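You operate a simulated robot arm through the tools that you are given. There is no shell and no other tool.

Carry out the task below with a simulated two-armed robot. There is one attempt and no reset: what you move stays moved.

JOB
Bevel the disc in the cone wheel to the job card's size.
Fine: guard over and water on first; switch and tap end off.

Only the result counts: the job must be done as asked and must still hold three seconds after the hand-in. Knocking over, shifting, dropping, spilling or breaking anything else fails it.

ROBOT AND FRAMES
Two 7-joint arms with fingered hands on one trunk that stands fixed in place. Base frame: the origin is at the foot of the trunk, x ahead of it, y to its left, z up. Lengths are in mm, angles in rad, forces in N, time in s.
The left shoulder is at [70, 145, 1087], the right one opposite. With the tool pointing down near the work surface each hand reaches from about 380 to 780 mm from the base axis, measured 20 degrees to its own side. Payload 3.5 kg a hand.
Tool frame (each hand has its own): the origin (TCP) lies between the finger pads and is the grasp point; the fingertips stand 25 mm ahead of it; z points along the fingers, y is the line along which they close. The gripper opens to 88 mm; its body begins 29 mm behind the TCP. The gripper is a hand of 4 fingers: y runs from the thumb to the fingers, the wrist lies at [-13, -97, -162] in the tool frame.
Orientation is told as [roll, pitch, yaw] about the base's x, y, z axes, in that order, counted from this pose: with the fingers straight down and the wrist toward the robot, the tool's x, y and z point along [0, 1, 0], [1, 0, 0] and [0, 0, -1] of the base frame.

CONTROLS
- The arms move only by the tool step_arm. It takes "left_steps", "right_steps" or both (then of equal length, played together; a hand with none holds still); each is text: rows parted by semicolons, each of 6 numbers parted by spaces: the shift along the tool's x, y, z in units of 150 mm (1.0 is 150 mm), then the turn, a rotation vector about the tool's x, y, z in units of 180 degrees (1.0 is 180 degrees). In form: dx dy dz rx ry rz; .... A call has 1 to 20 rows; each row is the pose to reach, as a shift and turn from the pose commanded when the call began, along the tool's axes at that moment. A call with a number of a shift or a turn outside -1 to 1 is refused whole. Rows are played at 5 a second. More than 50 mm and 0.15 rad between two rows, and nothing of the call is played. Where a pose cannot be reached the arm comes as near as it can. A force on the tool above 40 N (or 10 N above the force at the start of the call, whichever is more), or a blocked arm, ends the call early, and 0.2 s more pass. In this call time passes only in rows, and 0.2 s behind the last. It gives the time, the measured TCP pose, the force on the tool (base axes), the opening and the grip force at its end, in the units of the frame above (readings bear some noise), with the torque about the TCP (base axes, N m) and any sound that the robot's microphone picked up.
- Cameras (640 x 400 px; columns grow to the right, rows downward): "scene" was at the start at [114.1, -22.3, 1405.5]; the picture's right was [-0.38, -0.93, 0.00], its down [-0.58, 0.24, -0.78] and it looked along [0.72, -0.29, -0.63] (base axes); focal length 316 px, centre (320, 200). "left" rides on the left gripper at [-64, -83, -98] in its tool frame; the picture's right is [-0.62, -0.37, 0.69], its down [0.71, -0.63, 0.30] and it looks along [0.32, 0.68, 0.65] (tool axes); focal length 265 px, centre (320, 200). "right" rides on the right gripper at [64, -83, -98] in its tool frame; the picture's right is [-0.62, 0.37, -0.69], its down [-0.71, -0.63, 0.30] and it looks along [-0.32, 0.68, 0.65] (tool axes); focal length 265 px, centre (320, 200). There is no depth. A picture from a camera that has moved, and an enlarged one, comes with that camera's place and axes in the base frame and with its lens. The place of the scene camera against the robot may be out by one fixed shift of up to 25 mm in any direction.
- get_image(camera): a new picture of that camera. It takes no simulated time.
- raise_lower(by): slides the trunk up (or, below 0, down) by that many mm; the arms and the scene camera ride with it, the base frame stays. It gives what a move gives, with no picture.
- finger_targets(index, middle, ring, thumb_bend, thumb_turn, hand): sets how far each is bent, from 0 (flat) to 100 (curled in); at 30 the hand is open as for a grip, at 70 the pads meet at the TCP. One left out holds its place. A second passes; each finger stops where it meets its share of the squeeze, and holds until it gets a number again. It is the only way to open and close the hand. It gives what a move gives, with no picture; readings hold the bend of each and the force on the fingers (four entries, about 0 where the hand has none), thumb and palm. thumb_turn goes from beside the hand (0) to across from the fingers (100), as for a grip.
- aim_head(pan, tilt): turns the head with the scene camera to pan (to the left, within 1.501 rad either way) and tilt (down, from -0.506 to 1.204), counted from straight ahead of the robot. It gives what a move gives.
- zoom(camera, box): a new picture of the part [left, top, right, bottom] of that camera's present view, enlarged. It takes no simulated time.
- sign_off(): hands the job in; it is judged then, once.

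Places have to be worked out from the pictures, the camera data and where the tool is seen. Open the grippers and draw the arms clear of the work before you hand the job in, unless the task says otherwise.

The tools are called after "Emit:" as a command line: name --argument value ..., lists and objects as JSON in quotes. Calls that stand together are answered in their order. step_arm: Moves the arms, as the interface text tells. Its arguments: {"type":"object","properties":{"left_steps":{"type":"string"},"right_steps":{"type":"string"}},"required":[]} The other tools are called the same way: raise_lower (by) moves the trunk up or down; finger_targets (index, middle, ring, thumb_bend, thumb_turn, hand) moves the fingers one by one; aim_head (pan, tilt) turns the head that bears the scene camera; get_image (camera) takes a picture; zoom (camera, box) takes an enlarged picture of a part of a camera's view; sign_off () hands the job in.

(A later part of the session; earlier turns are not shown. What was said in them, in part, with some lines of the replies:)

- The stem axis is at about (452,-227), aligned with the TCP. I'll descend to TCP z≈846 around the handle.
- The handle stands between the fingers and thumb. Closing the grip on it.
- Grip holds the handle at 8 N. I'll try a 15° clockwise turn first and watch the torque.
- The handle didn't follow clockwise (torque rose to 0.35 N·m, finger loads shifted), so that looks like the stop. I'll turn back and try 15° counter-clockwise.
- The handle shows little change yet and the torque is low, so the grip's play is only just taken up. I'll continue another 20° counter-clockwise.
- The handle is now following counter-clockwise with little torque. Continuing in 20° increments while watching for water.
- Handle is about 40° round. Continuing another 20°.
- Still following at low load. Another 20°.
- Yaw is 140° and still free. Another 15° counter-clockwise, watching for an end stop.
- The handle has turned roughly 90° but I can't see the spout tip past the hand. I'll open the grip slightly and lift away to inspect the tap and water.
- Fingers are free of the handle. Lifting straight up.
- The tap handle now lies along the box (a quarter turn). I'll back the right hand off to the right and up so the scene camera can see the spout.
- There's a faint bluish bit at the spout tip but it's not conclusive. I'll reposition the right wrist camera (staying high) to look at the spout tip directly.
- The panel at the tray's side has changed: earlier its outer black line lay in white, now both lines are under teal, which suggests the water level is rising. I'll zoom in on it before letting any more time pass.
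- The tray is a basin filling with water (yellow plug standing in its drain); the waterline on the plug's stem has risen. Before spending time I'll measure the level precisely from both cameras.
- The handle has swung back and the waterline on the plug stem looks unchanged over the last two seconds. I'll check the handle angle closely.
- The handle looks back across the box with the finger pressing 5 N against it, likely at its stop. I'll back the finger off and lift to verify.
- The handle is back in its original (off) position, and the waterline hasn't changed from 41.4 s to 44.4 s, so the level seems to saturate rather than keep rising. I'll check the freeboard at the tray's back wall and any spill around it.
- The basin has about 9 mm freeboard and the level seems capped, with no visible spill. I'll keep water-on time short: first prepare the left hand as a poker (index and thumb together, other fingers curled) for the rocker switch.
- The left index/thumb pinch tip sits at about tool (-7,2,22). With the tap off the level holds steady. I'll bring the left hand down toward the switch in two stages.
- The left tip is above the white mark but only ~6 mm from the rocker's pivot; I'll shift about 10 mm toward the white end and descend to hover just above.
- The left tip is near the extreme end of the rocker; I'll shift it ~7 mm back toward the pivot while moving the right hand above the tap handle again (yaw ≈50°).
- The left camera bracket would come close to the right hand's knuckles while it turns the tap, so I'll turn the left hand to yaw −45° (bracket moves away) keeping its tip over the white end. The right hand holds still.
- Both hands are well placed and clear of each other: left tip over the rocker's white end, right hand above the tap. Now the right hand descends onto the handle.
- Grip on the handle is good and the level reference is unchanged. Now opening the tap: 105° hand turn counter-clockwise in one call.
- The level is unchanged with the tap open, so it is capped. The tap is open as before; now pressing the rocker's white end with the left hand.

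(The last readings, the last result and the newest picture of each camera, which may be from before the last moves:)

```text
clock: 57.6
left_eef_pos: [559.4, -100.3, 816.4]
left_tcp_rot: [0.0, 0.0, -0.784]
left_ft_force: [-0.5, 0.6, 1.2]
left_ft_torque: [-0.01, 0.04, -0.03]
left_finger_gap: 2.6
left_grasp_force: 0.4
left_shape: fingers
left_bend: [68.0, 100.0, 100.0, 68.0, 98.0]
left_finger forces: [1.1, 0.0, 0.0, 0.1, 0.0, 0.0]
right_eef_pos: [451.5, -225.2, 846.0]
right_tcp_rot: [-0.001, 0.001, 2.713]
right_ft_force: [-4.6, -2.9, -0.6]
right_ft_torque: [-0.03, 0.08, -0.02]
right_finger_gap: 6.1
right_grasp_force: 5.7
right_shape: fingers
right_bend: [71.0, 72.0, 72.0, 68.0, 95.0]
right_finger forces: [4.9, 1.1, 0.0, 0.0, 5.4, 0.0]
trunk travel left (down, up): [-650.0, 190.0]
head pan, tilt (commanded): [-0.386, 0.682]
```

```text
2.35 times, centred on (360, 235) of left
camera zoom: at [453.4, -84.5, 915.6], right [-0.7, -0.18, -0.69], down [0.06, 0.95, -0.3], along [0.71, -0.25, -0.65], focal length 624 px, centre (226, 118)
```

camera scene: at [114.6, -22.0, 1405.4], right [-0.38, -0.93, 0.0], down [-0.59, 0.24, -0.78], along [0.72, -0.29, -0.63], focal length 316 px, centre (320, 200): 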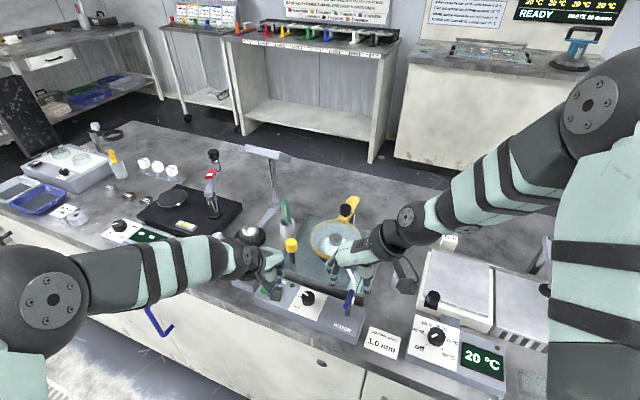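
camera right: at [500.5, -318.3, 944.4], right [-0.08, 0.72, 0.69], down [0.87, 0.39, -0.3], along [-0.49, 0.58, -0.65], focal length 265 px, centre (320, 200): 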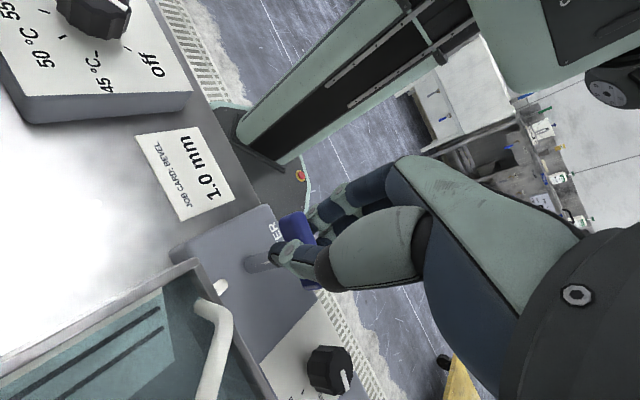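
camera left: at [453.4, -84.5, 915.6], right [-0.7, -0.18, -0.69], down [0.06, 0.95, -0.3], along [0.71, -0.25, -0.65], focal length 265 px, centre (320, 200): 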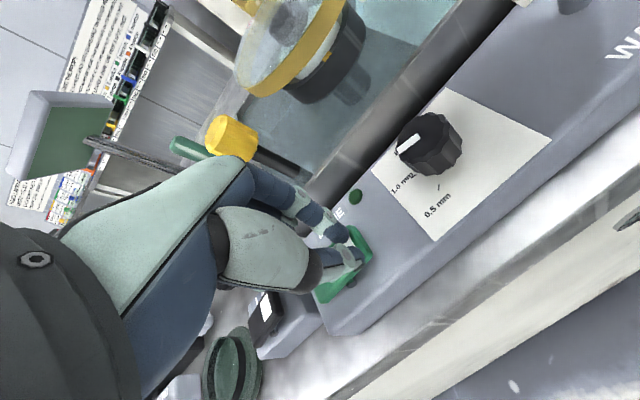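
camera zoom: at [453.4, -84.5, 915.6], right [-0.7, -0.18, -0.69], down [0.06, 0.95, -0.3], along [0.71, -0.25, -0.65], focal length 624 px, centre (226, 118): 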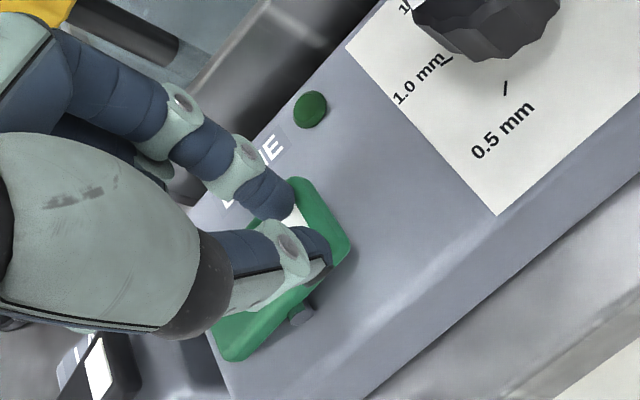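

Contact has just begun (1.1 N on the index). Pressing a further 12 mm in small steps.

Emit:
step_arm --left_steps "0 0 0.025 0 0 0; 0 0 0.05 0 0 0; 0 0 0.075 0 0 0"

Emit:
zoom --camera "left" --box '[260, 150, 460, 320]'

Emit:
zoom --camera "scene" --box '[230, 200, 400, 330]'

```text
clock: 58.4
left_eef_pos: [559.0, -101.2, 810.7]
left_tcp_rot: [0.003, -0.012, -0.785]
left_ft_force: [2.8, -4.0, 26.4]
left_ft_torque: [-0.18, -0.11, -0.04]
left_finger_gap: 1.5
left_grasp_force: 13.3
left_shape: fingers
left_bend: [69.0, 100.0, 100.0, 67.0, 98.0]
left_finger forces: [23.5, 0.0, 0.0, 0.0, 2.9, 0.1]
right_eef_pos: [450.0, -225.4, 846.4]
right_tcp_rot: [-0.002, 0.003, 2.712]
right_ft_force: [-0.4, -2.2, -6.4]
right_ft_torque: [0.0, 0.02, -0.01]
right_finger_gap: 6.0
right_grasp_force: 4.5
right_shape: fingers
right_bend: [71.0, 72.0, 72.0, 67.0, 95.0]
right_finger forces: [3.6, 0.7, 0.0, 0.0, 5.6, 0.0]
trunk travel left (down, up): [-650.0, 190.0]
head pan, tilt (commanded): [-0.386, 0.682]
```

```text
2.35 times, centred on (360, 235) of left
camera zoom: at [453.4, -85.9, 908.0], right [-0.69, -0.18, -0.7], down [0.06, 0.95, -0.31], along [0.72, -0.26, -0.64], focal length 624 px, centre (226, 118)
```

zoom: 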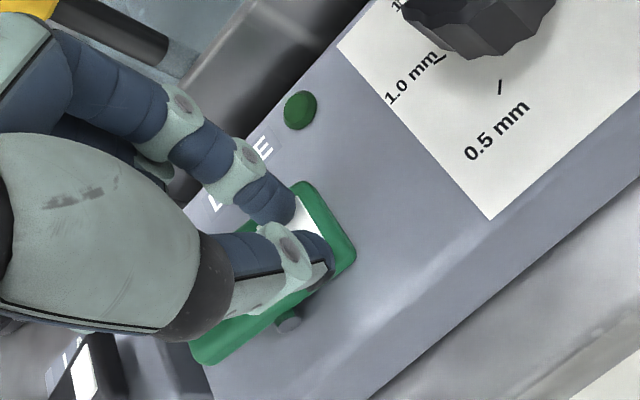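

```text
3.08 times, centred on (315, 265) of scene
camera zoom: at [110.6, -23.2, 1406.2], right [-0.38, -0.93, 0.0], down [-0.58, 0.24, -0.78], along [0.72, -0.29, -0.63], focal length 971 px, centre (335, 0)
```

zoom: 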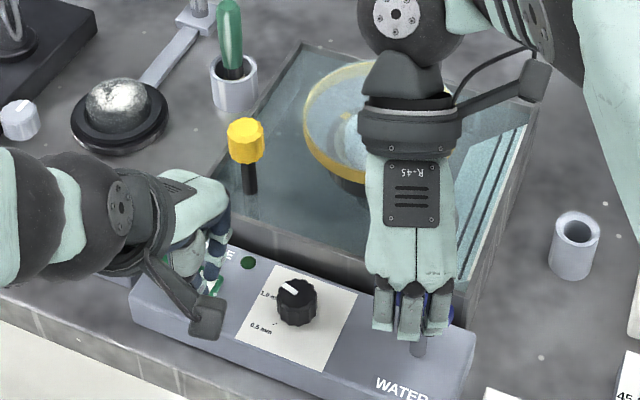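

26 N reached with the rocker end down. I'll lift the left tip to see whether the rocker latched and the wheel runs.

Emit:
step_arm --left_steps "0 0 -0.05 0 0 0; 0 0 -0.14 0 0 0"

Emit:
zoom --camera "left" --box '[260, 150, 460, 320]'

Emit:
get_image --camera "left"

Emit:
zoom --camera "scene" --box '[230, 200, 400, 330]'

```text
clock: 59.0
left_eef_pos: [556.4, -99.0, 824.2]
left_tcp_rot: [0.0, 0.008, -0.786]
left_ft_force: [-0.4, 0.0, 0.1]
left_ft_torque: [0.0, -0.03, -0.02]
left_finger_gap: 2.8
left_grasp_force: 0.1
left_shape: fingers
left_bend: [68.0, 100.0, 100.0, 68.0, 98.0]
left_finger forces: [0.0, 0.0, 0.1, 0.0, 0.1, 0.0]
right_eef_pos: [450.4, -225.6, 848.3]
right_tcp_rot: [0.0, 0.001, 2.712]
right_ft_force: [-3.1, -2.0, 0.0]
right_ft_torque: [-0.05, 0.09, 0.0]
right_finger_gap: 5.7
right_grasp_force: 6.2
right_shape: fingers
right_bend: [71.0, 72.0, 72.0, 68.0, 95.0]
right_finger forces: [4.7, 1.3, 0.0, 0.0, 5.8, 0.0]
trunk travel left (down, up): [-650.0, 190.0]
head pan, tilt (commanded): [-0.386, 0.682]
```

```text
2.35 times, centred on (360, 235) of left
camera zoom: at [451.5, -84.2, 923.4], right [-0.7, -0.17, -0.69], down [0.06, 0.95, -0.3], along [0.71, -0.25, -0.66], focal length 624 px, centre (226, 118)
```

zoom: 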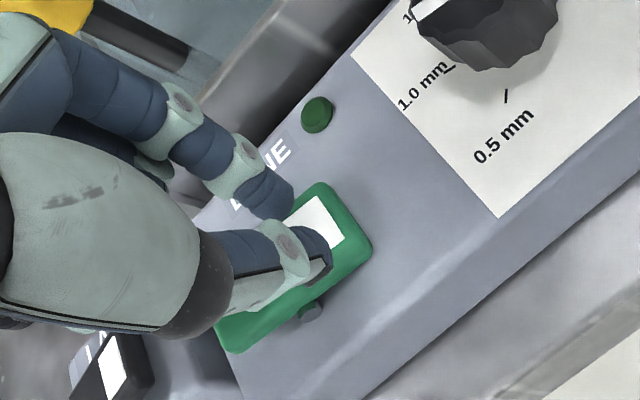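

```text
taken
camera left: at [451.5, -84.2, 923.4], right [-0.7, -0.17, -0.69], down [0.06, 0.95, -0.3], along [0.71, -0.25, -0.66], focal length 265 px, centre (320, 200)
```

left: 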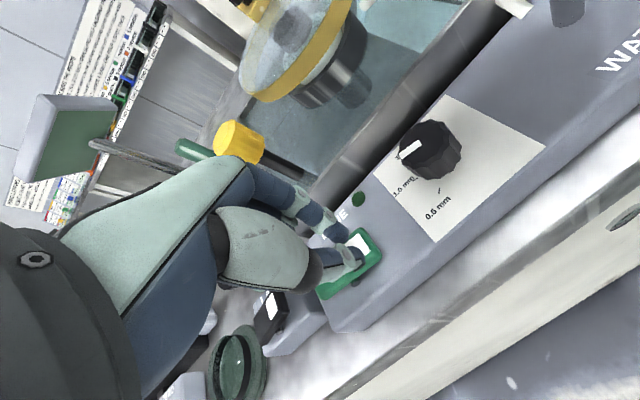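

```text
3.08 times, centred on (315, 265) of scene
camera zoom: at [112.7, -23.1, 1405.3], right [-0.38, -0.93, 0.0], down [-0.58, 0.24, -0.78], along [0.72, -0.29, -0.63], focal length 971 px, centre (335, 0)
```

zoom: 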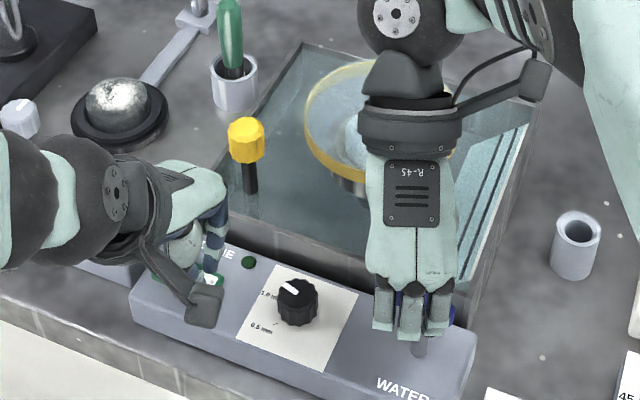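

The wheel's yellow tick has vanished from its earlier spot, suggesting it's spinning. I'll hold still for a second and look again, watching the DONE lamp and the water level.

Emit:
step_arm --left_steps "0 0 0 0 0 0; 0 0 0 0 0 0; 0 0 0 0 0 0; 0 0 0 0 0 0"

Emit:
get_image --camera "left"

Emit:
zoom --camera "scene" --box '[276, 232, 308, 272]'

Emit:
zoom --camera "left" --box '[220, 0, 420, 130]'

```text
clock: 60.0
left_eef_pos: [559.0, -98.9, 826.0]
left_tcp_rot: [0.0, 0.0, -0.785]
left_ft_force: [0.8, 1.0, -0.1]
left_ft_torque: [0.0, -0.02, 0.01]
left_finger_gap: 2.8
left_grasp_force: 0.1
left_shape: fingers
left_bend: [68.0, 100.0, 100.0, 68.0, 98.0]
left_finger forces: [0.0, 0.1, 0.0, 0.0, 0.0, 0.0]
right_eef_pos: [452.6, -224.6, 846.5]
right_tcp_rot: [0.0, -0.001, 2.712]
right_ft_force: [-3.5, -2.5, 0.4]
right_ft_torque: [-0.03, 0.08, -0.03]
right_finger_gap: 6.0
right_grasp_force: 5.9
right_shape: fingers
right_bend: [71.0, 72.0, 72.0, 68.0, 95.0]
right_finger forces: [4.7, 1.5, 0.0, 0.1, 5.7, 0.0]
trunk travel left (down, up): [-650.0, 190.0]
head pan, tilt (commanded): [-0.386, 0.682]
```

```text
taken
camera left: at [452.9, -84.7, 925.0], right [-0.7, -0.18, -0.69], down [0.06, 0.95, -0.3], along [0.71, -0.25, -0.65], focal length 265 px, centre (320, 200)
```

left: 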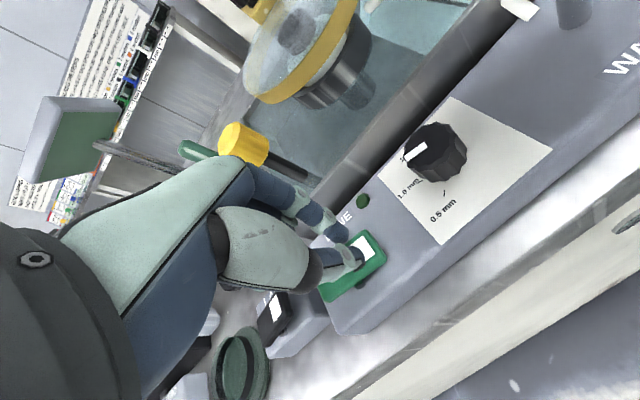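

```text
10.00 times, centred on (292, 252) of scene
camera zoom: at [113.2, -23.0, 1405.5], right [-0.38, -0.93, 0.0], down [-0.58, 0.24, -0.78], along [0.72, -0.29, -0.63], focal length 3155 px, centre (600, -320)
```

zoom: 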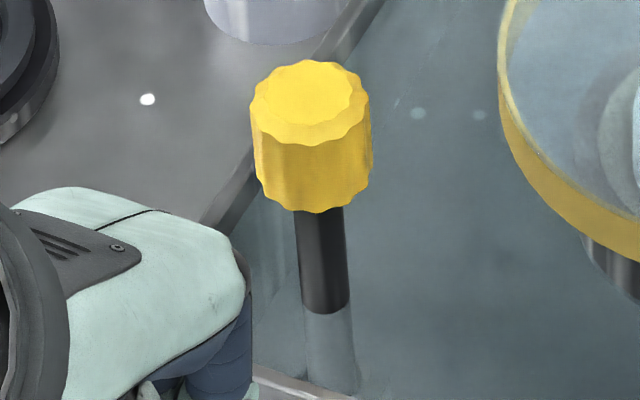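

```text
3.08 times, centred on (320, 65) of left
camera zoom: at [452.9, -84.7, 925.0], right [-0.7, -0.18, -0.69], down [0.06, 0.95, -0.3], along [0.71, -0.25, -0.65], focal length 817 px, centre (320, 615)
```

zoom: 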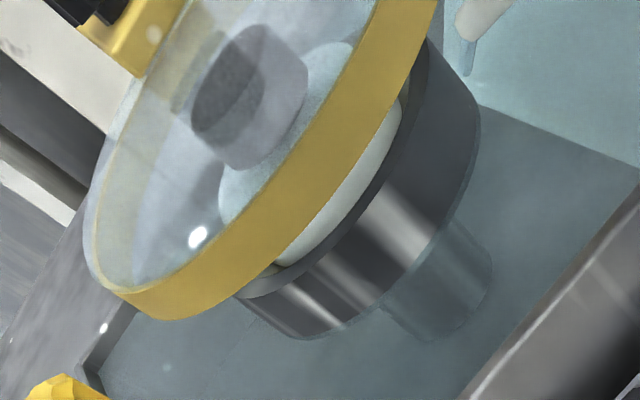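

A bluish stream shows at the spout tip, so water is on, and the wheel looks different. I'll wait another second and compare.

Emit:
step_arm --left_steps "0 0 0 0 0 0; 0 0 0 0 0 0; 0 0 0 0 0 0"

Emit:
zoom --camera "left" --box '[220, 0, 420, 130]'

Emit:
zoom --camera "left" --box '[300, 160, 460, 310]'

Emit:
zoom --camera "scene" --box '[230, 200, 400, 330]'

```text
clock: 60.8
left_eef_pos: [556.9, -100.3, 825.3]
left_tcp_rot: [0.0, 0.001, -0.785]
left_ft_force: [0.5, 0.9, -0.4]
left_ft_torque: [0.01, 0.02, -0.03]
left_finger_gap: 2.9
left_grasp_force: 0.1
left_shape: fingers
left_bend: [68.0, 100.0, 100.0, 68.0, 98.0]
left_finger forces: [0.0, 0.1, 0.0, 0.1, 0.0, 0.0]
right_eef_pos: [452.7, -225.2, 847.4]
right_tcp_rot: [0.001, -0.001, 2.714]
right_ft_force: [-3.0, -2.9, 0.0]
right_ft_torque: [-0.03, 0.08, -0.08]
right_finger_gap: 5.7
right_grasp_force: 6.0
right_shape: fingers
right_bend: [71.0, 72.0, 72.0, 68.0, 95.0]
right_finger forces: [4.6, 1.4, 0.0, 0.0, 5.5, 0.0]
trunk travel left (down, up): [-650.0, 190.0]
head pan, tilt (commanded): [-0.386, 0.682]
```

```text
3.08 times, centred on (320, 65) of left
camera zoom: at [452.9, -84.7, 925.0], right [-0.7, -0.18, -0.69], down [0.06, 0.95, -0.3], along [0.71, -0.25, -0.65], focal length 817 px, centre (320, 615)
```

zoom: 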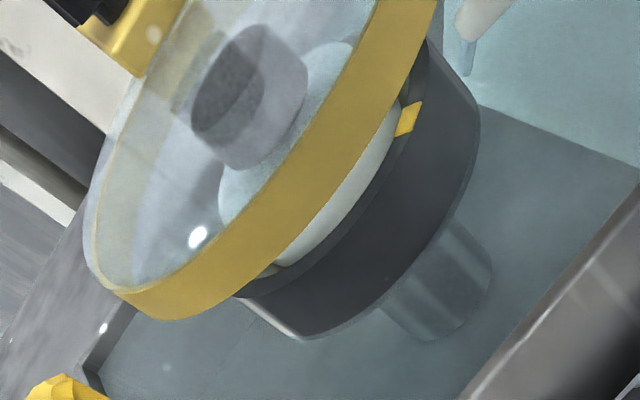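

```text
2.67 times, centred on (380, 235) of left
camera zoom: at [452.9, -84.7, 925.0], right [-0.7, -0.18, -0.69], down [0.06, 0.95, -0.3], along [0.71, -0.25, -0.65], focal length 708 px, centre (160, 107)
```

zoom: 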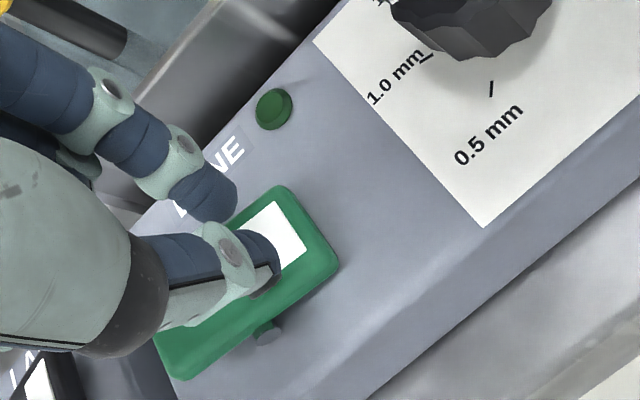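

```text
3.08 times, centred on (315, 265) of scene
camera zoom: at [113.3, -23.0, 1405.5], right [-0.38, -0.93, 0.0], down [-0.58, 0.24, -0.78], along [0.72, -0.29, -0.63], focal length 971 px, centre (335, 0)
```

zoom: 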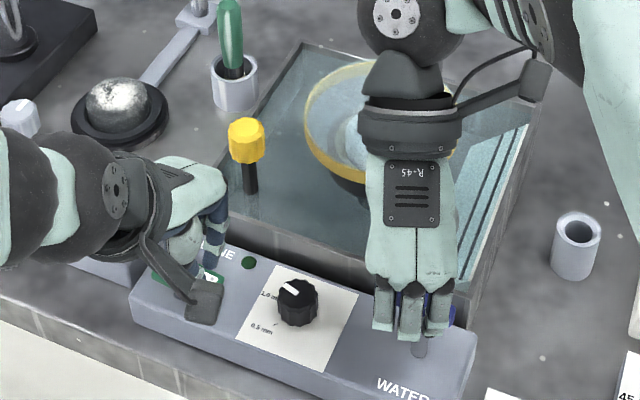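

The wheel is running (tick and shading changed) and the DONE lamp is still dark. While it grinds I'll move the left tip above the rocker's other end, ready to switch off.

Emit:
step_arm --left_steps "0 0 -0.08 0 0 0; 0.07 0 -0.1 0 0 0; 0.14 0 -0.1 0 0 0; 0.205 0 -0.1 0 0 0"

Emit:
get_image --camera "left"

Emit:
zoom --camera "scene" --box '[230, 200, 400, 330]'

Emit:
zoom --camera "left" --box '[260, 150, 460, 320]'

```text
clock: 61.8
left_eef_pos: [580.1, -77.0, 840.5]
left_tcp_rot: [0.0, 0.001, -0.786]
left_ft_force: [0.5, 0.3, 0.4]
left_ft_torque: [-0.03, 0.02, -0.01]
left_finger_gap: 2.7
left_grasp_force: 0.1
left_shape: fingers
left_bend: [68.0, 100.0, 100.0, 68.0, 98.0]
left_finger forces: [0.0, 0.0, 0.1, 0.0, 0.1, 0.0]
right_eef_pos: [453.3, -225.1, 847.9]
right_tcp_rot: [0.0, 0.001, 2.711]
right_ft_force: [-3.8, -2.9, 0.7]
right_ft_torque: [-0.06, 0.07, -0.02]
right_finger_gap: 5.7
right_grasp_force: 6.1
right_shape: fingers
right_bend: [71.0, 72.0, 72.0, 68.0, 95.0]
right_finger forces: [4.5, 1.4, 0.0, 0.1, 5.6, 0.0]
trunk travel left (down, up): [-650.0, 190.0]
head pan, tilt (commanded): [-0.386, 0.682]
```

```text
taken
camera left: at [475.0, -62.7, 940.3], right [-0.7, -0.18, -0.69], down [0.06, 0.95, -0.3], along [0.71, -0.25, -0.65], focal length 265 px, centre (320, 200)
```

left: 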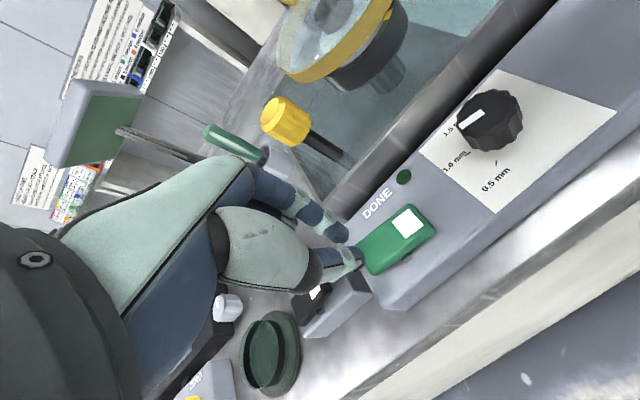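

```text
3.08 times, centred on (315, 265) of scene
camera zoom: at [113.5, -22.7, 1405.5], right [-0.38, -0.93, 0.0], down [-0.58, 0.24, -0.78], along [0.72, -0.29, -0.63], focal length 971 px, centre (335, 0)
```

zoom: 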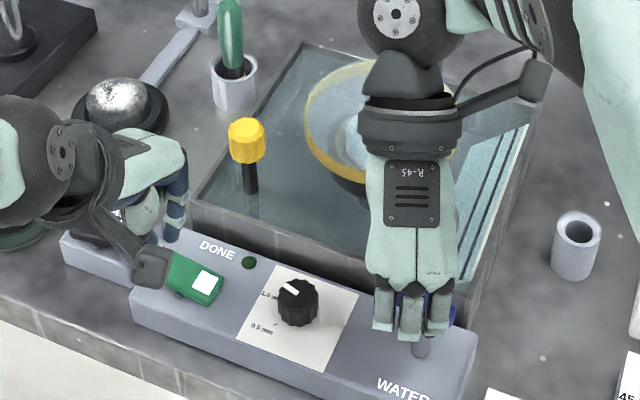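

```text
2.35 times, centred on (360, 235) of left
camera zoom: at [475.0, -62.7, 940.3], right [-0.7, -0.18, -0.69], down [0.06, 0.95, -0.3], along [0.71, -0.25, -0.65], focal length 624 px, centre (226, 118)
```

zoom: 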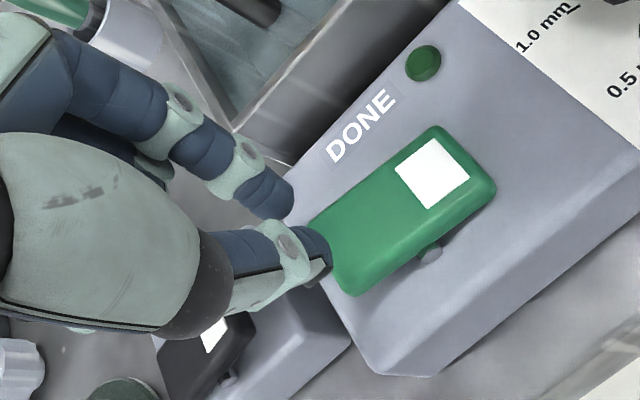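

Switch is on (rocker flipped), lamp still dark. The left tip is now above the rocker's left end. Waiting in one-second holds while watching the lamp.

Emit:
step_arm --left_steps "0 0 0 0 0 0; 0 0 0 0 0 0; 0 0 0 0 0 0; 0 0 0 0 0 0; 0 0 0 0 0 0"

Emit:
zoom --camera "left" --box '[260, 0, 460, 320]'

Emit:
zoom --camera "scene" --box '[276, 232, 308, 272]'

```text
clock: 63.0
left_eef_pos: [580.2, -79.1, 841.0]
left_tcp_rot: [0.0, -0.001, -0.785]
left_ft_force: [-0.4, -0.4, -0.4]
left_ft_torque: [-0.02, 0.02, 0.0]
left_finger_gap: 2.9
left_grasp_force: 0.2
left_shape: fingers
left_bend: [68.0, 100.0, 100.0, 68.0, 98.0]
left_finger forces: [0.0, 0.1, 0.0, 0.0, 0.1, 0.0]
right_eef_pos: [451.5, -224.5, 845.8]
right_tcp_rot: [0.0, 0.0, 2.713]
right_ft_force: [-4.5, -2.0, 0.1]
right_ft_torque: [-0.03, 0.07, -0.04]
right_finger_gap: 5.7
right_grasp_force: 6.0
right_shape: fingers
right_bend: [71.0, 72.0, 72.0, 68.0, 95.0]
right_finger forces: [4.6, 1.4, 0.0, 0.0, 5.5, 0.0]
trunk travel left (down, up): [-650.0, 190.0]
head pan, tilt (commanded): [-0.386, 0.682]
```

```text
1.25 times, centred on (360, 160) of left
camera zoom: at [474.8, -62.9, 940.2], right [-0.7, -0.18, -0.69], down [0.06, 0.95, -0.3], along [0.71, -0.25, -0.65], focal length 332 px, centre (270, 250)
```

zoom: 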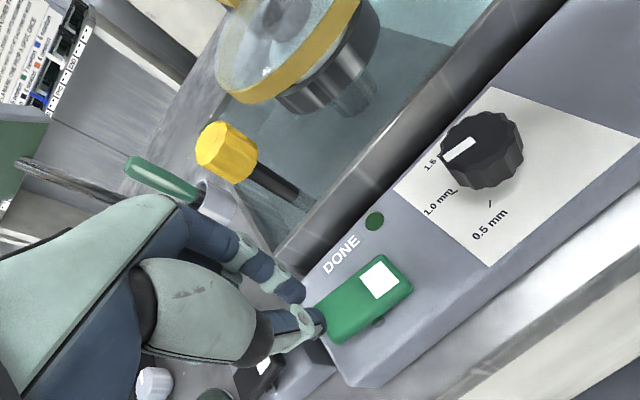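

```text
10.00 times, centred on (292, 252) of scene
camera zoom: at [113.3, -23.0, 1405.5], right [-0.38, -0.93, 0.0], down [-0.58, 0.24, -0.78], along [0.72, -0.29, -0.63], focal length 3155 px, centre (600, -320)
```

zoom: 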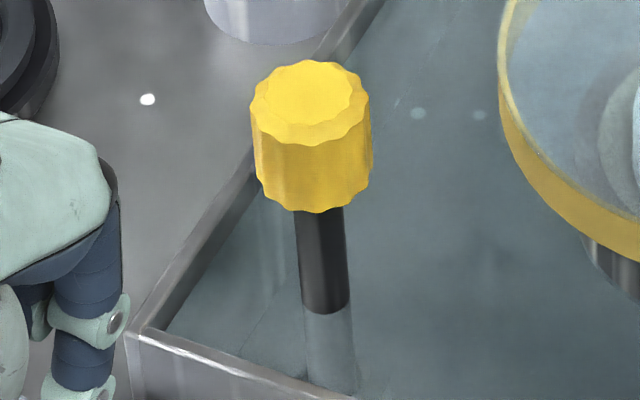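

Level steady, lamp still dark. Another wait of about two seconds.

Emit:
step_arm --left_steps "0 0 0 0 0 0; 0 0 0 0 0 0; 0 0 0 0 0 0; 0 0 0 0 0 0; 0 0 0 0 0 0; 0 0 0 0 0 0; 0 0 0 0 0 0; 0 0 0 0 0 0"

Emit:
zoom --camera "left" --box '[260, 0, 460, 320]'

Emit:
zoom --camera "scene" --box '[276, 232, 308, 272]'

```text
clock: 64.8
left_eef_pos: [579.8, -77.7, 840.8]
left_tcp_rot: [0.0, 0.0, -0.785]
left_ft_force: [-0.1, -0.1, -0.2]
left_ft_torque: [0.03, 0.01, 0.0]
left_finger_gap: 2.8
left_grasp_force: 0.1
left_shape: fingers
left_bend: [68.0, 100.0, 100.0, 68.0, 98.0]
left_finger forces: [0.0, 0.0, 0.0, 0.1, 0.0, 0.0]
right_eef_pos: [452.2, -224.4, 846.4]
right_tcp_rot: [0.0, 0.0, 2.712]
right_ft_force: [-4.5, -2.6, -0.3]
right_ft_torque: [-0.03, 0.06, -0.04]
right_finger_gap: 5.9
right_grasp_force: 6.0
right_shape: fingers
right_bend: [71.0, 72.0, 72.0, 68.0, 95.0]
right_finger forces: [4.6, 1.5, 0.0, 0.1, 5.6, 0.1]
trunk travel left (down, up): [-650.0, 190.0]
head pan, tilt (commanded): [-0.386, 0.682]
```

```text
1.25 times, centred on (360, 160) of left
camera zoom: at [474.9, -62.8, 940.3], right [-0.7, -0.18, -0.69], down [0.06, 0.95, -0.3], along [0.71, -0.25, -0.65], focal length 332 px, centre (270, 250)
```

zoom: 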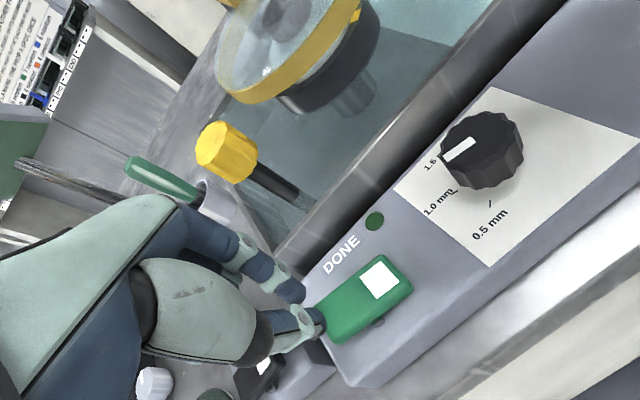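

```text
10.00 times, centred on (292, 252) of scene
camera zoom: at [113.3, -23.0, 1405.5], right [-0.38, -0.93, 0.0], down [-0.58, 0.24, -0.78], along [0.72, -0.29, -0.63], focal length 3155 px, centre (600, -320)
```

zoom: 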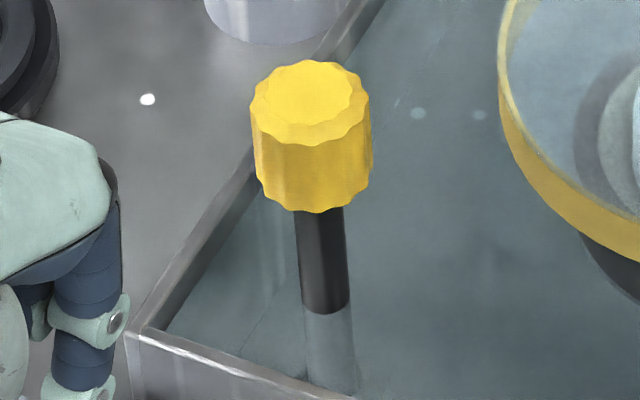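

Dial still reads 1.0, lamp dark, level steady. Continue waiting.

Emit:
step_arm --left_steps "0 0 0 0 0 0; 0 0 0 0 0 0; 0 0 0 0 0 0; 0 0 0 0 0 0; 0 0 0 0 0 0; 0 0 0 0 0 0; 0 0 0 0 0 0; 0 0 0 0 0 0"

Emit:
zoom --camera "left" --box '[260, 0, 460, 320]'

Emit:
zoom --camera "scene" --box '[276, 232, 308, 272]'

```text
clock: 66.6
left_eef_pos: [580.5, -78.1, 841.1]
left_tcp_rot: [-0.001, -0.001, -0.786]
left_ft_force: [-1.3, 0.1, 0.2]
left_ft_torque: [0.0, 0.01, -0.03]
left_finger_gap: 2.6
left_grasp_force: 0.1
left_shape: fingers
left_bend: [68.0, 100.0, 100.0, 68.0, 98.0]
left_finger forces: [0.0, 0.0, 0.1, 0.0, 0.0, 0.1]
right_eef_pos: [451.6, -225.2, 847.1]
right_tcp_rot: [0.0, 0.001, 2.712]
right_ft_force: [-3.8, -2.5, -0.1]
right_ft_torque: [-0.07, 0.08, -0.01]
right_finger_gap: 5.8
right_grasp_force: 6.4
right_shape: fingers
right_bend: [71.0, 72.0, 72.0, 68.0, 95.0]
right_finger forces: [4.6, 1.5, 0.0, 0.1, 5.6, 0.0]
trunk travel left (down, up): [-650.0, 190.0]
head pan, tilt (commanded): [-0.386, 0.682]
```

```text
1.25 times, centred on (360, 160) of left
camera zoom: at [474.9, -62.8, 940.2], right [-0.7, -0.18, -0.69], down [0.06, 0.95, -0.3], along [0.71, -0.25, -0.65], focal length 332 px, centre (270, 250)
```

zoom: 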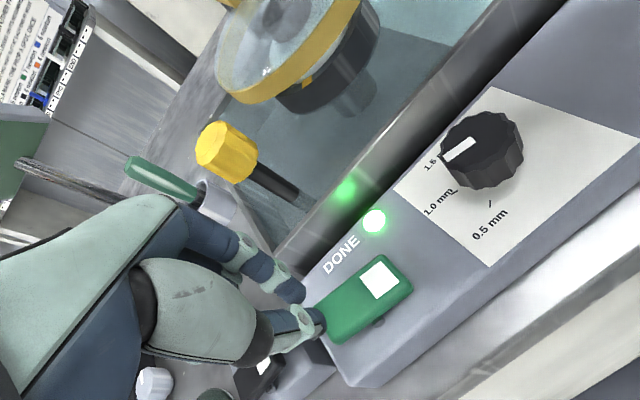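

```text
10.00 times, centred on (292, 252) of scene
camera zoom: at [113.3, -23.0, 1405.5], right [-0.38, -0.93, 0.0], down [-0.58, 0.24, -0.78], along [0.72, -0.29, -0.63], focal length 3155 px, centre (600, -320)
```

zoom: 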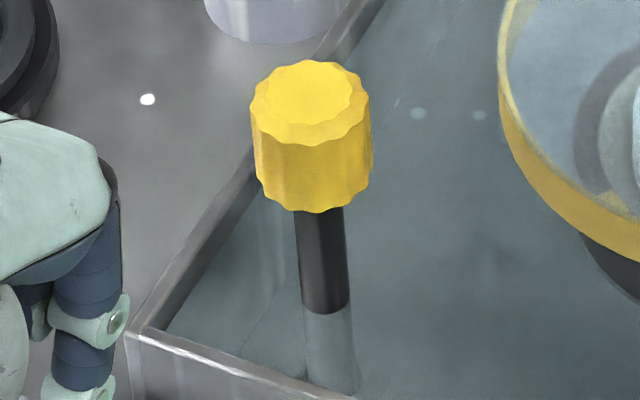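

DONE is lit. Pressing the rocker's left end now to switch the wheel off.

Emit:
step_arm --left_steps "0 0 0.12 0 0 0; 0 0 0.17 0 0 0; 0 0 0.2 0 0 0; 0 0 0.23 0 0 0"

Emit:
zoom --camera "left" --box '[260, 100, 460, 320]'

```text
clock: 67.6
left_eef_pos: [582.3, -78.1, 812.4]
left_tcp_rot: [0.005, -0.013, -0.784]
left_ft_force: [2.9, -1.8, 24.3]
left_ft_torque: [-0.25, -0.05, 0.02]
left_finger_gap: 0.6
left_grasp_force: 12.3
left_shape: fingers
left_bend: [71.0, 100.0, 100.0, 67.0, 98.0]
left_finger forces: [21.8, 0.0, 0.0, 0.0, 1.9, 0.0]
right_eef_pos: [450.3, -225.0, 847.2]
right_tcp_rot: [-0.003, 0.002, 2.712]
right_ft_force: [-0.3, -2.4, -5.5]
right_ft_torque: [-0.01, 0.01, -0.01]
right_finger_gap: 6.1
right_grasp_force: 4.8
right_shape: fingers
right_bend: [71.0, 72.0, 72.0, 67.0, 95.0]
right_finger forces: [3.5, 0.8, 0.0, 0.1, 5.7, 0.0]
trunk travel left (down, up): [-650.0, 190.0]
head pan, tilt (commanded): [-0.386, 0.682]
```

```text
1.82 times, centred on (360, 210) of left
camera zoom: at [475.2, -63.9, 909.4], right [-0.69, -0.18, -0.7], down [0.06, 0.95, -0.31], along [0.72, -0.26, -0.64], focal length 483 px, centre (247, 182)
```

zoom: 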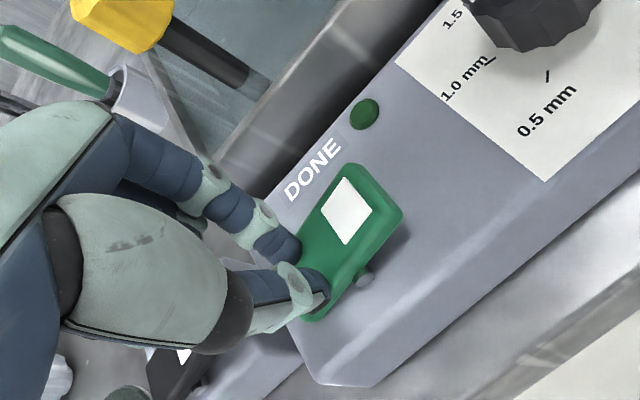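

The rocker flipped back and the lamp went out. Now I'll lift the left hand and, with the right, turn the tap clockwise back to its stop (125° including the grip's play).

Emit:
step_arm --left_steps "0 0 -0.08 0 0 0; 0 0 -0.25 0 0 0; 0 0 -0.45 0 0 0; 0 0 -0.6 0 0 0; 0 0 -0.6 0 0 0; 0 0 -0.6 0 0 0; 0 0 -0.6 0 0 0; 0 0 -0.6 0 0 0; 0 0 -0.6 0 0 0; 0 0 -0.6 0 0 0; 0 0 -0.6 0 0 0; 0 0 -0.6 0 0 0; 0 0 -0.6 0 0 0; 0 0 -0.6 0 0 0; 0 0 -0.6 0 0 0; 0 0 -0.6 0 0 0" --right_steps "0 0 0 0 0 0.0435; 0 0 0 0 0 0.087; 0 0 0 0 0 0.1305; 0 0 0 0 0 0.174; 0 0 0 0 0 0.2175; 0 0 0 0 0 0.261; 0 0 0 0 0 0.3045; 0 0 0 0 0 0.348; 0 0 0 0 0 0.3915; 0 0 0 0 0 0.435; 0 0 0 0 0 0.4785; 0 0 0 0 0 0.522; 0 0 0 0 0 0.5655; 0 0 0 0 0 0.609; 0 0 0 0 0 0.6525; 0 0 0 0 0 0.695"

Emit:
get_image --camera "scene"

Emit:
zoom --camera "scene" --box '[230, 200, 400, 330]'

Emit:
get_image --camera "right"

```text
clock: 71.0
left_eef_pos: [581.3, -76.3, 897.2]
left_tcp_rot: [-0.003, 0.002, -0.785]
left_ft_force: [0.1, 0.4, 0.0]
left_ft_torque: [-0.03, -0.01, 0.01]
left_finger_gap: 2.9
left_grasp_force: 0.1
left_shape: fingers
left_bend: [68.0, 100.0, 100.0, 68.0, 98.0]
left_finger forces: [0.0, 0.0, 0.0, 0.0, 0.0, 0.0]
right_eef_pos: [453.3, -222.6, 847.3]
right_tcp_rot: [0.0, -0.001, 0.528]
right_ft_force: [9.6, 6.2, 6.5]
right_ft_torque: [-0.02, -0.23, 0.37]
right_finger_gap: 5.7
right_grasp_force: 12.5
right_shape: fingers
right_bend: [71.0, 66.0, 63.0, 65.0, 99.0]
right_finger forces: [1.9, 5.9, 9.9, 0.0, 7.6, 0.1]
trunk travel left (down, up): [-650.0, 190.0]
head pan, tilt (commanded): [-0.386, 0.682]
```

```text
taken
camera scene: at [115.3, -20.0, 1405.5], right [-0.38, -0.93, 0.0], down [-0.59, 0.24, -0.78], along [0.72, -0.29, -0.63], focal length 316 px, centre (320, 200)
```

scene: 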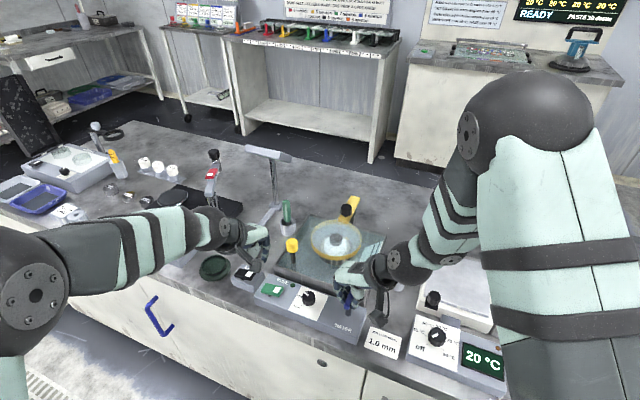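

```text
3.08 times, centred on (315, 265) of scene
camera zoom: at [115.3, -20.0, 1405.5], right [-0.38, -0.93, 0.0], down [-0.59, 0.24, -0.78], along [0.72, -0.29, -0.63], focal length 971 px, centre (335, 0)
```

zoom: 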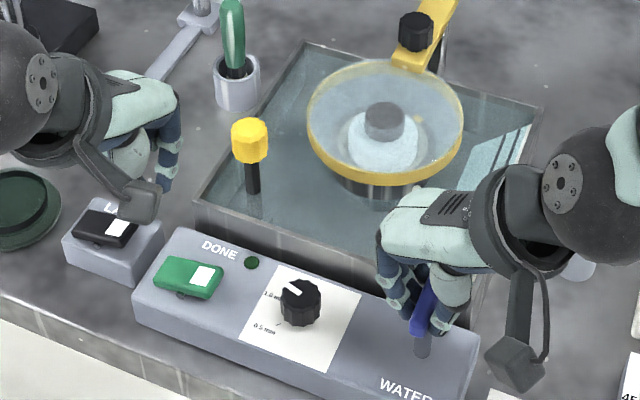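

```text
taken
camera right: at [348.7, -209.4, 944.9], right [0.63, -0.35, 0.69], down [-0.18, -0.93, -0.3], along [0.76, 0.06, -0.65], focal length 265 px, centre (320, 200)
```

right: 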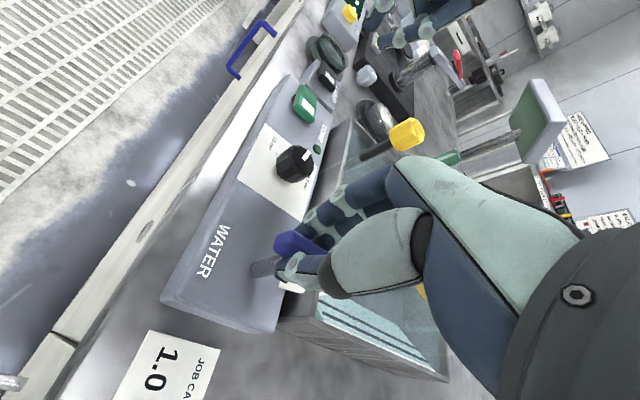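

Torque 0.37 N·m shows the tap against its off stop, and the rocker's slope matches its off state. I'll relax the wrist 14° to the neutral grip angle (within the play) and then open the fingers.

Emit:
step_arm --right_steps "0 0 0 0 0 -0.04; 0 0 0 0 0 -0.078"

Emit:
zoom --camera "scene" --box '[310, 220, 390, 290]'

Emit:
finger_targets --hand "right" --index 46 --middle 46 --ring 46 --thumb_bend 46

Emit:
zoom --camera "scene" --box '[310, 220, 390, 290]'

Emit:
zoom --camera "right" --box '[200, 160, 420, 330]'

```text
clock: 71.6
left_eef_pos: [581.4, -76.9, 893.9]
left_tcp_rot: [-0.002, 0.001, -0.786]
left_ft_force: [-0.2, 0.1, -0.3]
left_ft_torque: [0.02, 0.02, 0.0]
left_finger_gap: 2.7
left_grasp_force: 0.0
left_shape: fingers
left_bend: [68.0, 100.0, 100.0, 68.0, 98.0]
left_finger forces: [0.1, 0.0, 0.0, 0.0, 0.0, 0.1]
right_eef_pos: [452.6, -224.5, 847.2]
right_tcp_rot: [-0.002, 0.003, 0.777]
right_ft_force: [8.7, 4.0, 7.3]
right_ft_torque: [0.05, -0.23, 0.12]
right_finger_gap: 5.0
right_grasp_force: 9.7
right_shape: fingers
right_bend: [71.0, 66.0, 71.0, 66.0, 98.0]
right_finger forces: [5.0, 4.7, 4.4, 0.0, 4.9, 0.0]
trunk travel left (down, up): [-650.0, 190.0]
head pan, tilt (commanded): [-0.386, 0.682]
```

```text
5.71 times, centred on (350, 255) of scene
camera zoom: at [115.4, -21.1, 1405.4], right [-0.38, -0.93, 0.0], down [-0.59, 0.24, -0.78], along [0.72, -0.29, -0.63], focal length 1803 px, centre (149, -114)
```

zoom: 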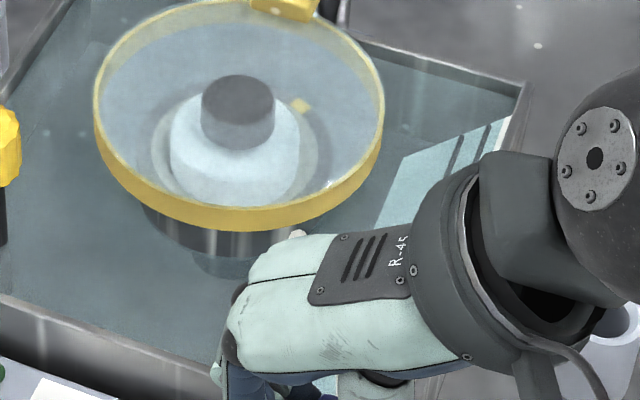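

```text
clock: 72.6
left_eef_pos: [580.6, -78.5, 895.1]
left_tcp_rot: [-0.001, -0.001, -0.786]
left_ft_force: [-0.8, 0.9, 0.2]
left_ft_torque: [-0.01, -0.01, 0.02]
left_finger_gap: 2.9
left_grasp_force: 0.1
left_shape: fingers
left_bend: [68.0, 100.0, 100.0, 68.0, 98.0]
left_finger forces: [0.0, 0.0, 0.0, 0.0, 0.0, 0.0]
right_eef_pos: [452.1, -225.5, 846.8]
right_tcp_rot: [0.0, 0.0, 0.776]
right_ft_force: [0.2, -0.1, -0.7]
right_ft_torque: [0.01, 0.0, -0.02]
right_finger_gap: 50.0
right_grasp_force: 0.0
right_shape: fingers
right_bend: [46.0, 46.0, 46.0, 46.0, 98.0]
right_finger forces: [0.0, 0.1, 0.1, 0.1, 0.0, 0.0]
trunk travel left (down, up): [-650.0, 190.0]
head pan, tilt (commanded): [-0.386, 0.682]
```

```text
5.71 times, centred on (350, 255) of scene
camera zoom: at [114.2, -22.3, 1405.5], right [-0.38, -0.93, 0.0], down [-0.58, 0.24, -0.78], along [0.72, -0.29, -0.63], focal length 1803 px, centre (149, -114)
```

zoom: 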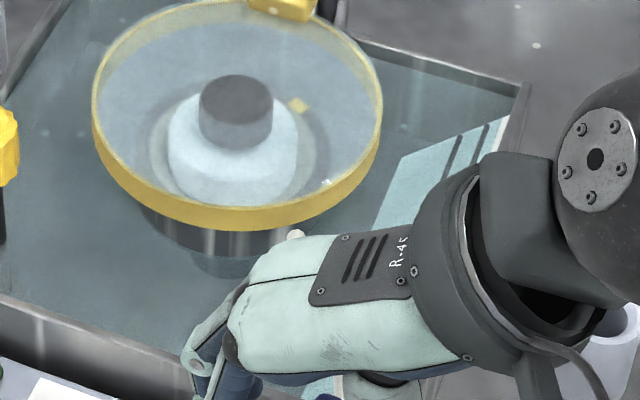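

```text
2.35 times, centred on (310, 245) of right
camera zoom: at [347.3, -237.5, 944.2], right [0.7, -0.19, 0.69], down [0.05, -0.95, -0.3], along [0.72, 0.25, -0.65], focal length 624 px, centre (344, 94)
```

zoom: 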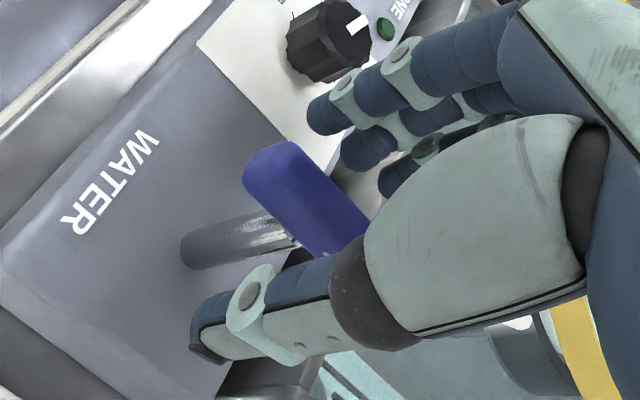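

The wheel has stopped (tick fixed between the two pictures) and the handle matches its original off position. Lifting the right hand straight up, and raising the left too.

Emit:
step_arm --right_steps "0 0 -0.15 0 0 0; 0 0 -0.4 0 0 0; 0 0 -0.65 0 0 0; 0 0 -0.9 0 0 0" --left_steps "0 0 -0.2 0 0 0; 0 0 -0.45 0 0 0; 0 0 -0.7 0 0 0; 0 0 -0.9 0 0 0"

Emit:
get_image --camera "scene"

Emit:
zoom --camera "scene" --box '[230, 200, 400, 330]'

Emit:
get_image --camera "right"

```text
clock: 73.6
left_eef_pos: [579.6, -78.3, 1032.0]
left_tcp_rot: [0.0, 0.0, -0.783]
left_ft_force: [0.1, 0.4, -0.2]
left_ft_torque: [-0.02, -0.01, 0.02]
left_finger_gap: 3.0
left_grasp_force: 0.0
left_shape: fingers
left_bend: [68.0, 100.0, 100.0, 68.0, 98.0]
left_finger forces: [0.0, 0.0, 0.0, 0.0, 0.0, 0.0]
right_eef_pos: [451.7, -225.3, 982.7]
right_tcp_rot: [-0.001, 0.001, 0.773]
right_ft_force: [-0.3, 0.0, -0.7]
right_ft_torque: [0.0, 0.01, -0.01]
right_finger_gap: 49.9
right_grasp_force: 0.1
right_shape: fingers
right_bend: [46.0, 46.0, 46.0, 46.0, 98.0]
right_finger forces: [0.0, 0.1, 0.0, 0.0, 0.0, 0.0]
trunk travel left (down, up): [-650.0, 190.0]
head pan, tilt (commanded): [-0.386, 0.682]
```

```text
taken
camera scene: at [112.0, -21.7, 1405.6], right [-0.38, -0.93, 0.0], down [-0.58, 0.24, -0.78], along [0.72, -0.29, -0.63], focal length 316 px, centre (320, 200)
```

scene: 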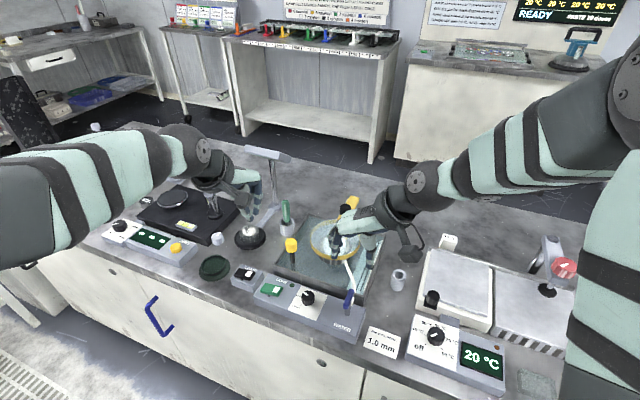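

```text
3.08 times, centred on (315, 265) of scene
camera zoom: at [112.0, -21.7, 1405.6], right [-0.38, -0.93, 0.0], down [-0.58, 0.24, -0.78], along [0.72, -0.29, -0.63], focal length 971 px, centre (335, 0)
```

zoom: 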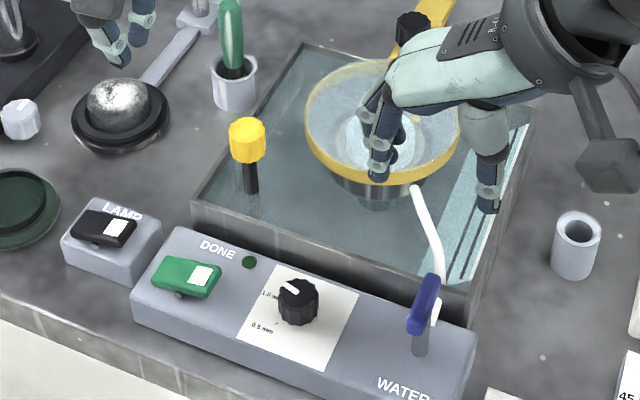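

```text
taken
camera right: at [345.3, -236.9, 1080.2], right [0.7, -0.19, 0.69], down [0.05, -0.95, -0.3], along [0.72, 0.25, -0.65], focal length 265 px, centre (320, 200)
```

right: 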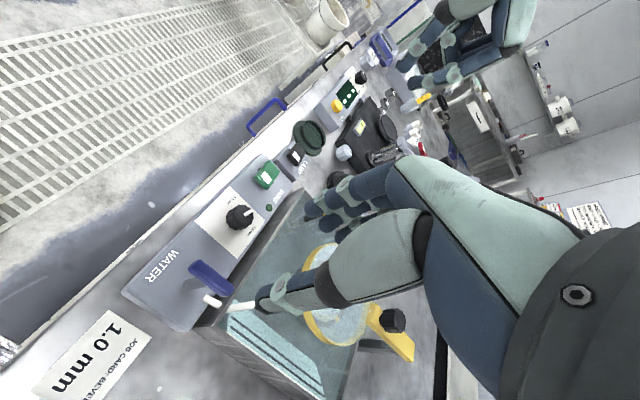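

Final states look right: switch off, tap off, guard over, dial on 1.0, lamp dark. I'll withdraw both arms to their start areas and then open both grippers.

Emit:
step_arm --right_steps "-0.04 -0.06 -0.2 0 0 0.041; -0.12 -0.16 -0.4 0 0 0.082; -0.22 -0.3 -0.56 0 0 0.123; -0.33 -0.44 -0.72 0 0 0.164; -0.44 -0.58 -0.86 0 0 0.205; -0.541 -0.705 -0.98 0 0 0.246" --left_steps "0.03 -0.05 -0.2 0 0 -0.041; 0.08 -0.14 -0.4 0 0 -0.083; 0.16 -0.25 -0.55 0 0 -0.125; 0.24 -0.37 -0.67 0 0 -0.167; 0.32 -0.48 -0.78 0 0 -0.209; 0.405 -0.594 -0.867 0 0 -0.25"

Emit:
finger_targets --hand "left" --index 30 --middle 30 --ring 30 --thumb_bend 30

Emit:
finger_targets --hand "right" --index 30 --middle 30 --ring 30 --thumb_bend 30

Emit:
get_image --camera "scene"

Emit:
get_image --camera "right"

Emit:
zoom --camera "scene" --box '[220, 180, 440, 360]'

```text
clock: 75.0
left_eef_pos: [560.1, 28.6, 1160.8]
left_tcp_rot: [-0.001, -0.002, 0.002]
left_ft_force: [0.5, -0.2, -0.4]
left_ft_torque: [-0.02, -0.01, 0.03]
left_finger_gap: 3.0
left_grasp_force: 0.1
left_shape: fingers
left_bend: [68.0, 100.0, 100.0, 68.0, 98.0]
left_finger forces: [0.1, 0.0, 0.1, 0.0, 0.1, 0.0]
right_eef_pos: [433.8, -355.7, 1128.8]
right_tcp_rot: [0.0, -0.002, -0.001]
right_ft_force: [-0.2, 0.4, 0.0]
right_ft_torque: [0.02, -0.01, 0.0]
right_finger_gap: 49.8
right_grasp_force: 0.1
right_shape: fingers
right_bend: [46.0, 46.0, 46.0, 46.0, 98.0]
right_finger forces: [0.0, 0.1, 0.0, 0.1, 0.0, 0.1]
trunk travel left (down, up): [-650.0, 190.0]
head pan, tilt (commanded): [-0.386, 0.682]
```

```text
clock: 76.0
left_eef_pos: [561.4, 28.0, 1160.9]
left_tcp_rot: [0.0, -0.001, 0.0]
left_ft_force: [-0.1, 0.2, -0.3]
left_ft_torque: [0.01, 0.0, 0.02]
left_finger_gap: 84.6
left_grasp_force: 0.0
left_shape: fingers
left_bend: [30.0, 30.0, 30.0, 30.0, 98.0]
left_finger forces: [0.1, 0.0, 0.1, 0.1, 0.0, 0.1]
right_eef_pos: [435.0, -356.9, 1129.4]
right_tcp_rot: [0.002, 0.0, 0.001]
right_ft_force: [-0.4, -0.7, 0.0]
right_ft_torque: [-0.01, 0.0, 0.0]
right_finger_gap: 49.9
right_grasp_force: 0.1
right_shape: fingers
right_bend: [46.0, 46.0, 46.0, 46.0, 98.0]
right_finger forces: [0.0, 0.0, 0.0, 0.0, 0.0, 0.1]
trunk travel left (down, up): [-650.0, 190.0]
head pan, tilt (commanded): [-0.386, 0.682]
```

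```text
clock: 77.0
left_eef_pos: [559.6, 28.8, 1160.5]
left_tcp_rot: [0.001, 0.0, -0.001]
left_ft_force: [0.4, -0.1, 1.3]
left_ft_torque: [0.0, 0.01, -0.02]
left_finger_gap: 84.5
left_grasp_force: 0.1
left_shape: fingers
left_bend: [30.0, 30.0, 30.0, 30.0, 98.0]
left_finger forces: [0.0, 0.0, 0.0, 0.1, 0.1, 0.0]
right_eef_pos: [435.2, -356.5, 1129.4]
right_tcp_rot: [0.0, 0.0, 0.002]
right_ft_force: [1.0, -0.8, -0.5]
right_ft_torque: [0.0, -0.01, -0.01]
right_finger_gap: 84.3
right_grasp_force: 0.0
right_shape: fingers
right_bend: [30.0, 30.0, 30.0, 30.0, 98.0]
right_finger forces: [0.0, 0.0, 0.0, 0.0, 0.0, 0.0]
trunk travel left (down, up): [-650.0, 190.0]
head pan, tilt (commanded): [-0.386, 0.682]
```

```text
taken
camera scene: at [114.1, -22.3, 1405.5], right [-0.38, -0.93, 0.0], down [-0.58, 0.24, -0.78], along [0.72, -0.29, -0.63], focal length 316 px, centre (320, 200)
```

scene: 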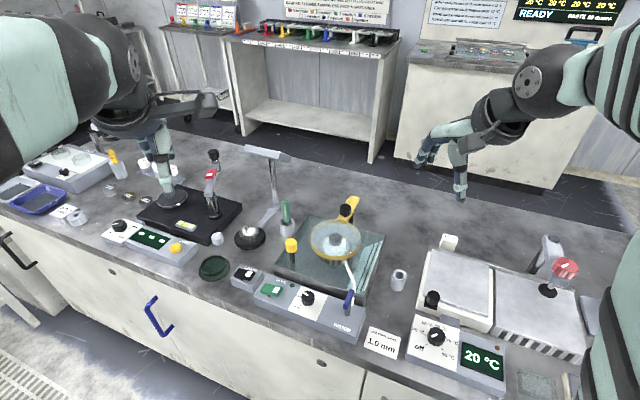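

```text
taken
camera right: at [350.6, -292.2, 1227.0], right [0.37, -0.62, 0.69], down [-0.63, -0.72, -0.3], along [0.68, -0.32, -0.65], focal length 265 px, centre (320, 200)
```

right: 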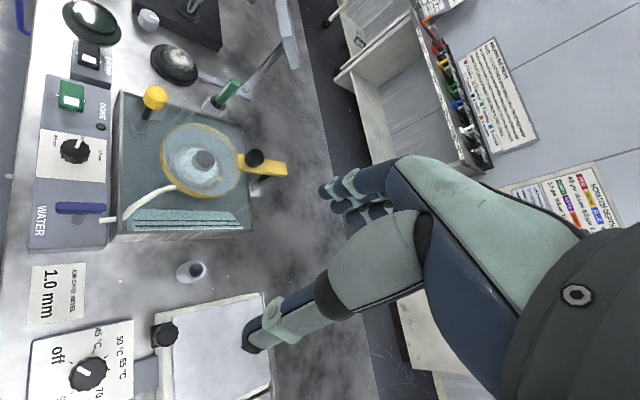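

```text
2.22 times, centred on (330, 270) of scene
camera zoom: at [114.1, -22.3, 1405.5], right [-0.38, -0.93, 0.0], down [-0.58, 0.24, -0.78], along [0.72, -0.29, -0.63], focal length 701 px, centre (298, 44)
```

zoom: 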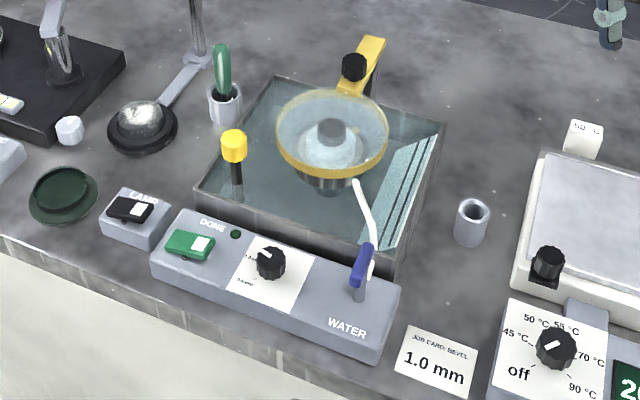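

Everything stands as asked: bevel run completed (DONE lit), rocker off, tap handle at its off position, guard over, and surroundings unchanged; both grippers are open and clear. Handing in.

Emit:
sign_off

```text
The job is handed in.
```

The bevel run finished at the job card's 1.0 mm: the dial was on the 1.0 mark, the DONE lamp lit, and I handed the job in. I didn't measure the disc itself, so the size rests on the dial and the lamp.

- **Before starting:** the guard was swung over the wheel and water was flowing before I switched the wheel on.
- **At the end:** the switch and the tap are both off and the wheel had stopped. Both hands are open and clear of the work. I left the guard over the wheel.

**Basin level:** the water rose about 15 mm the first time I opened the tap and came close to the rim. I shut the tap, saw the level hold about 9 mm below the rim, then reopened it for the run. It didn't rise any further, and I saw no spill. The basin is still that much fuller than at the start, because I didn't pull the yellow plug.
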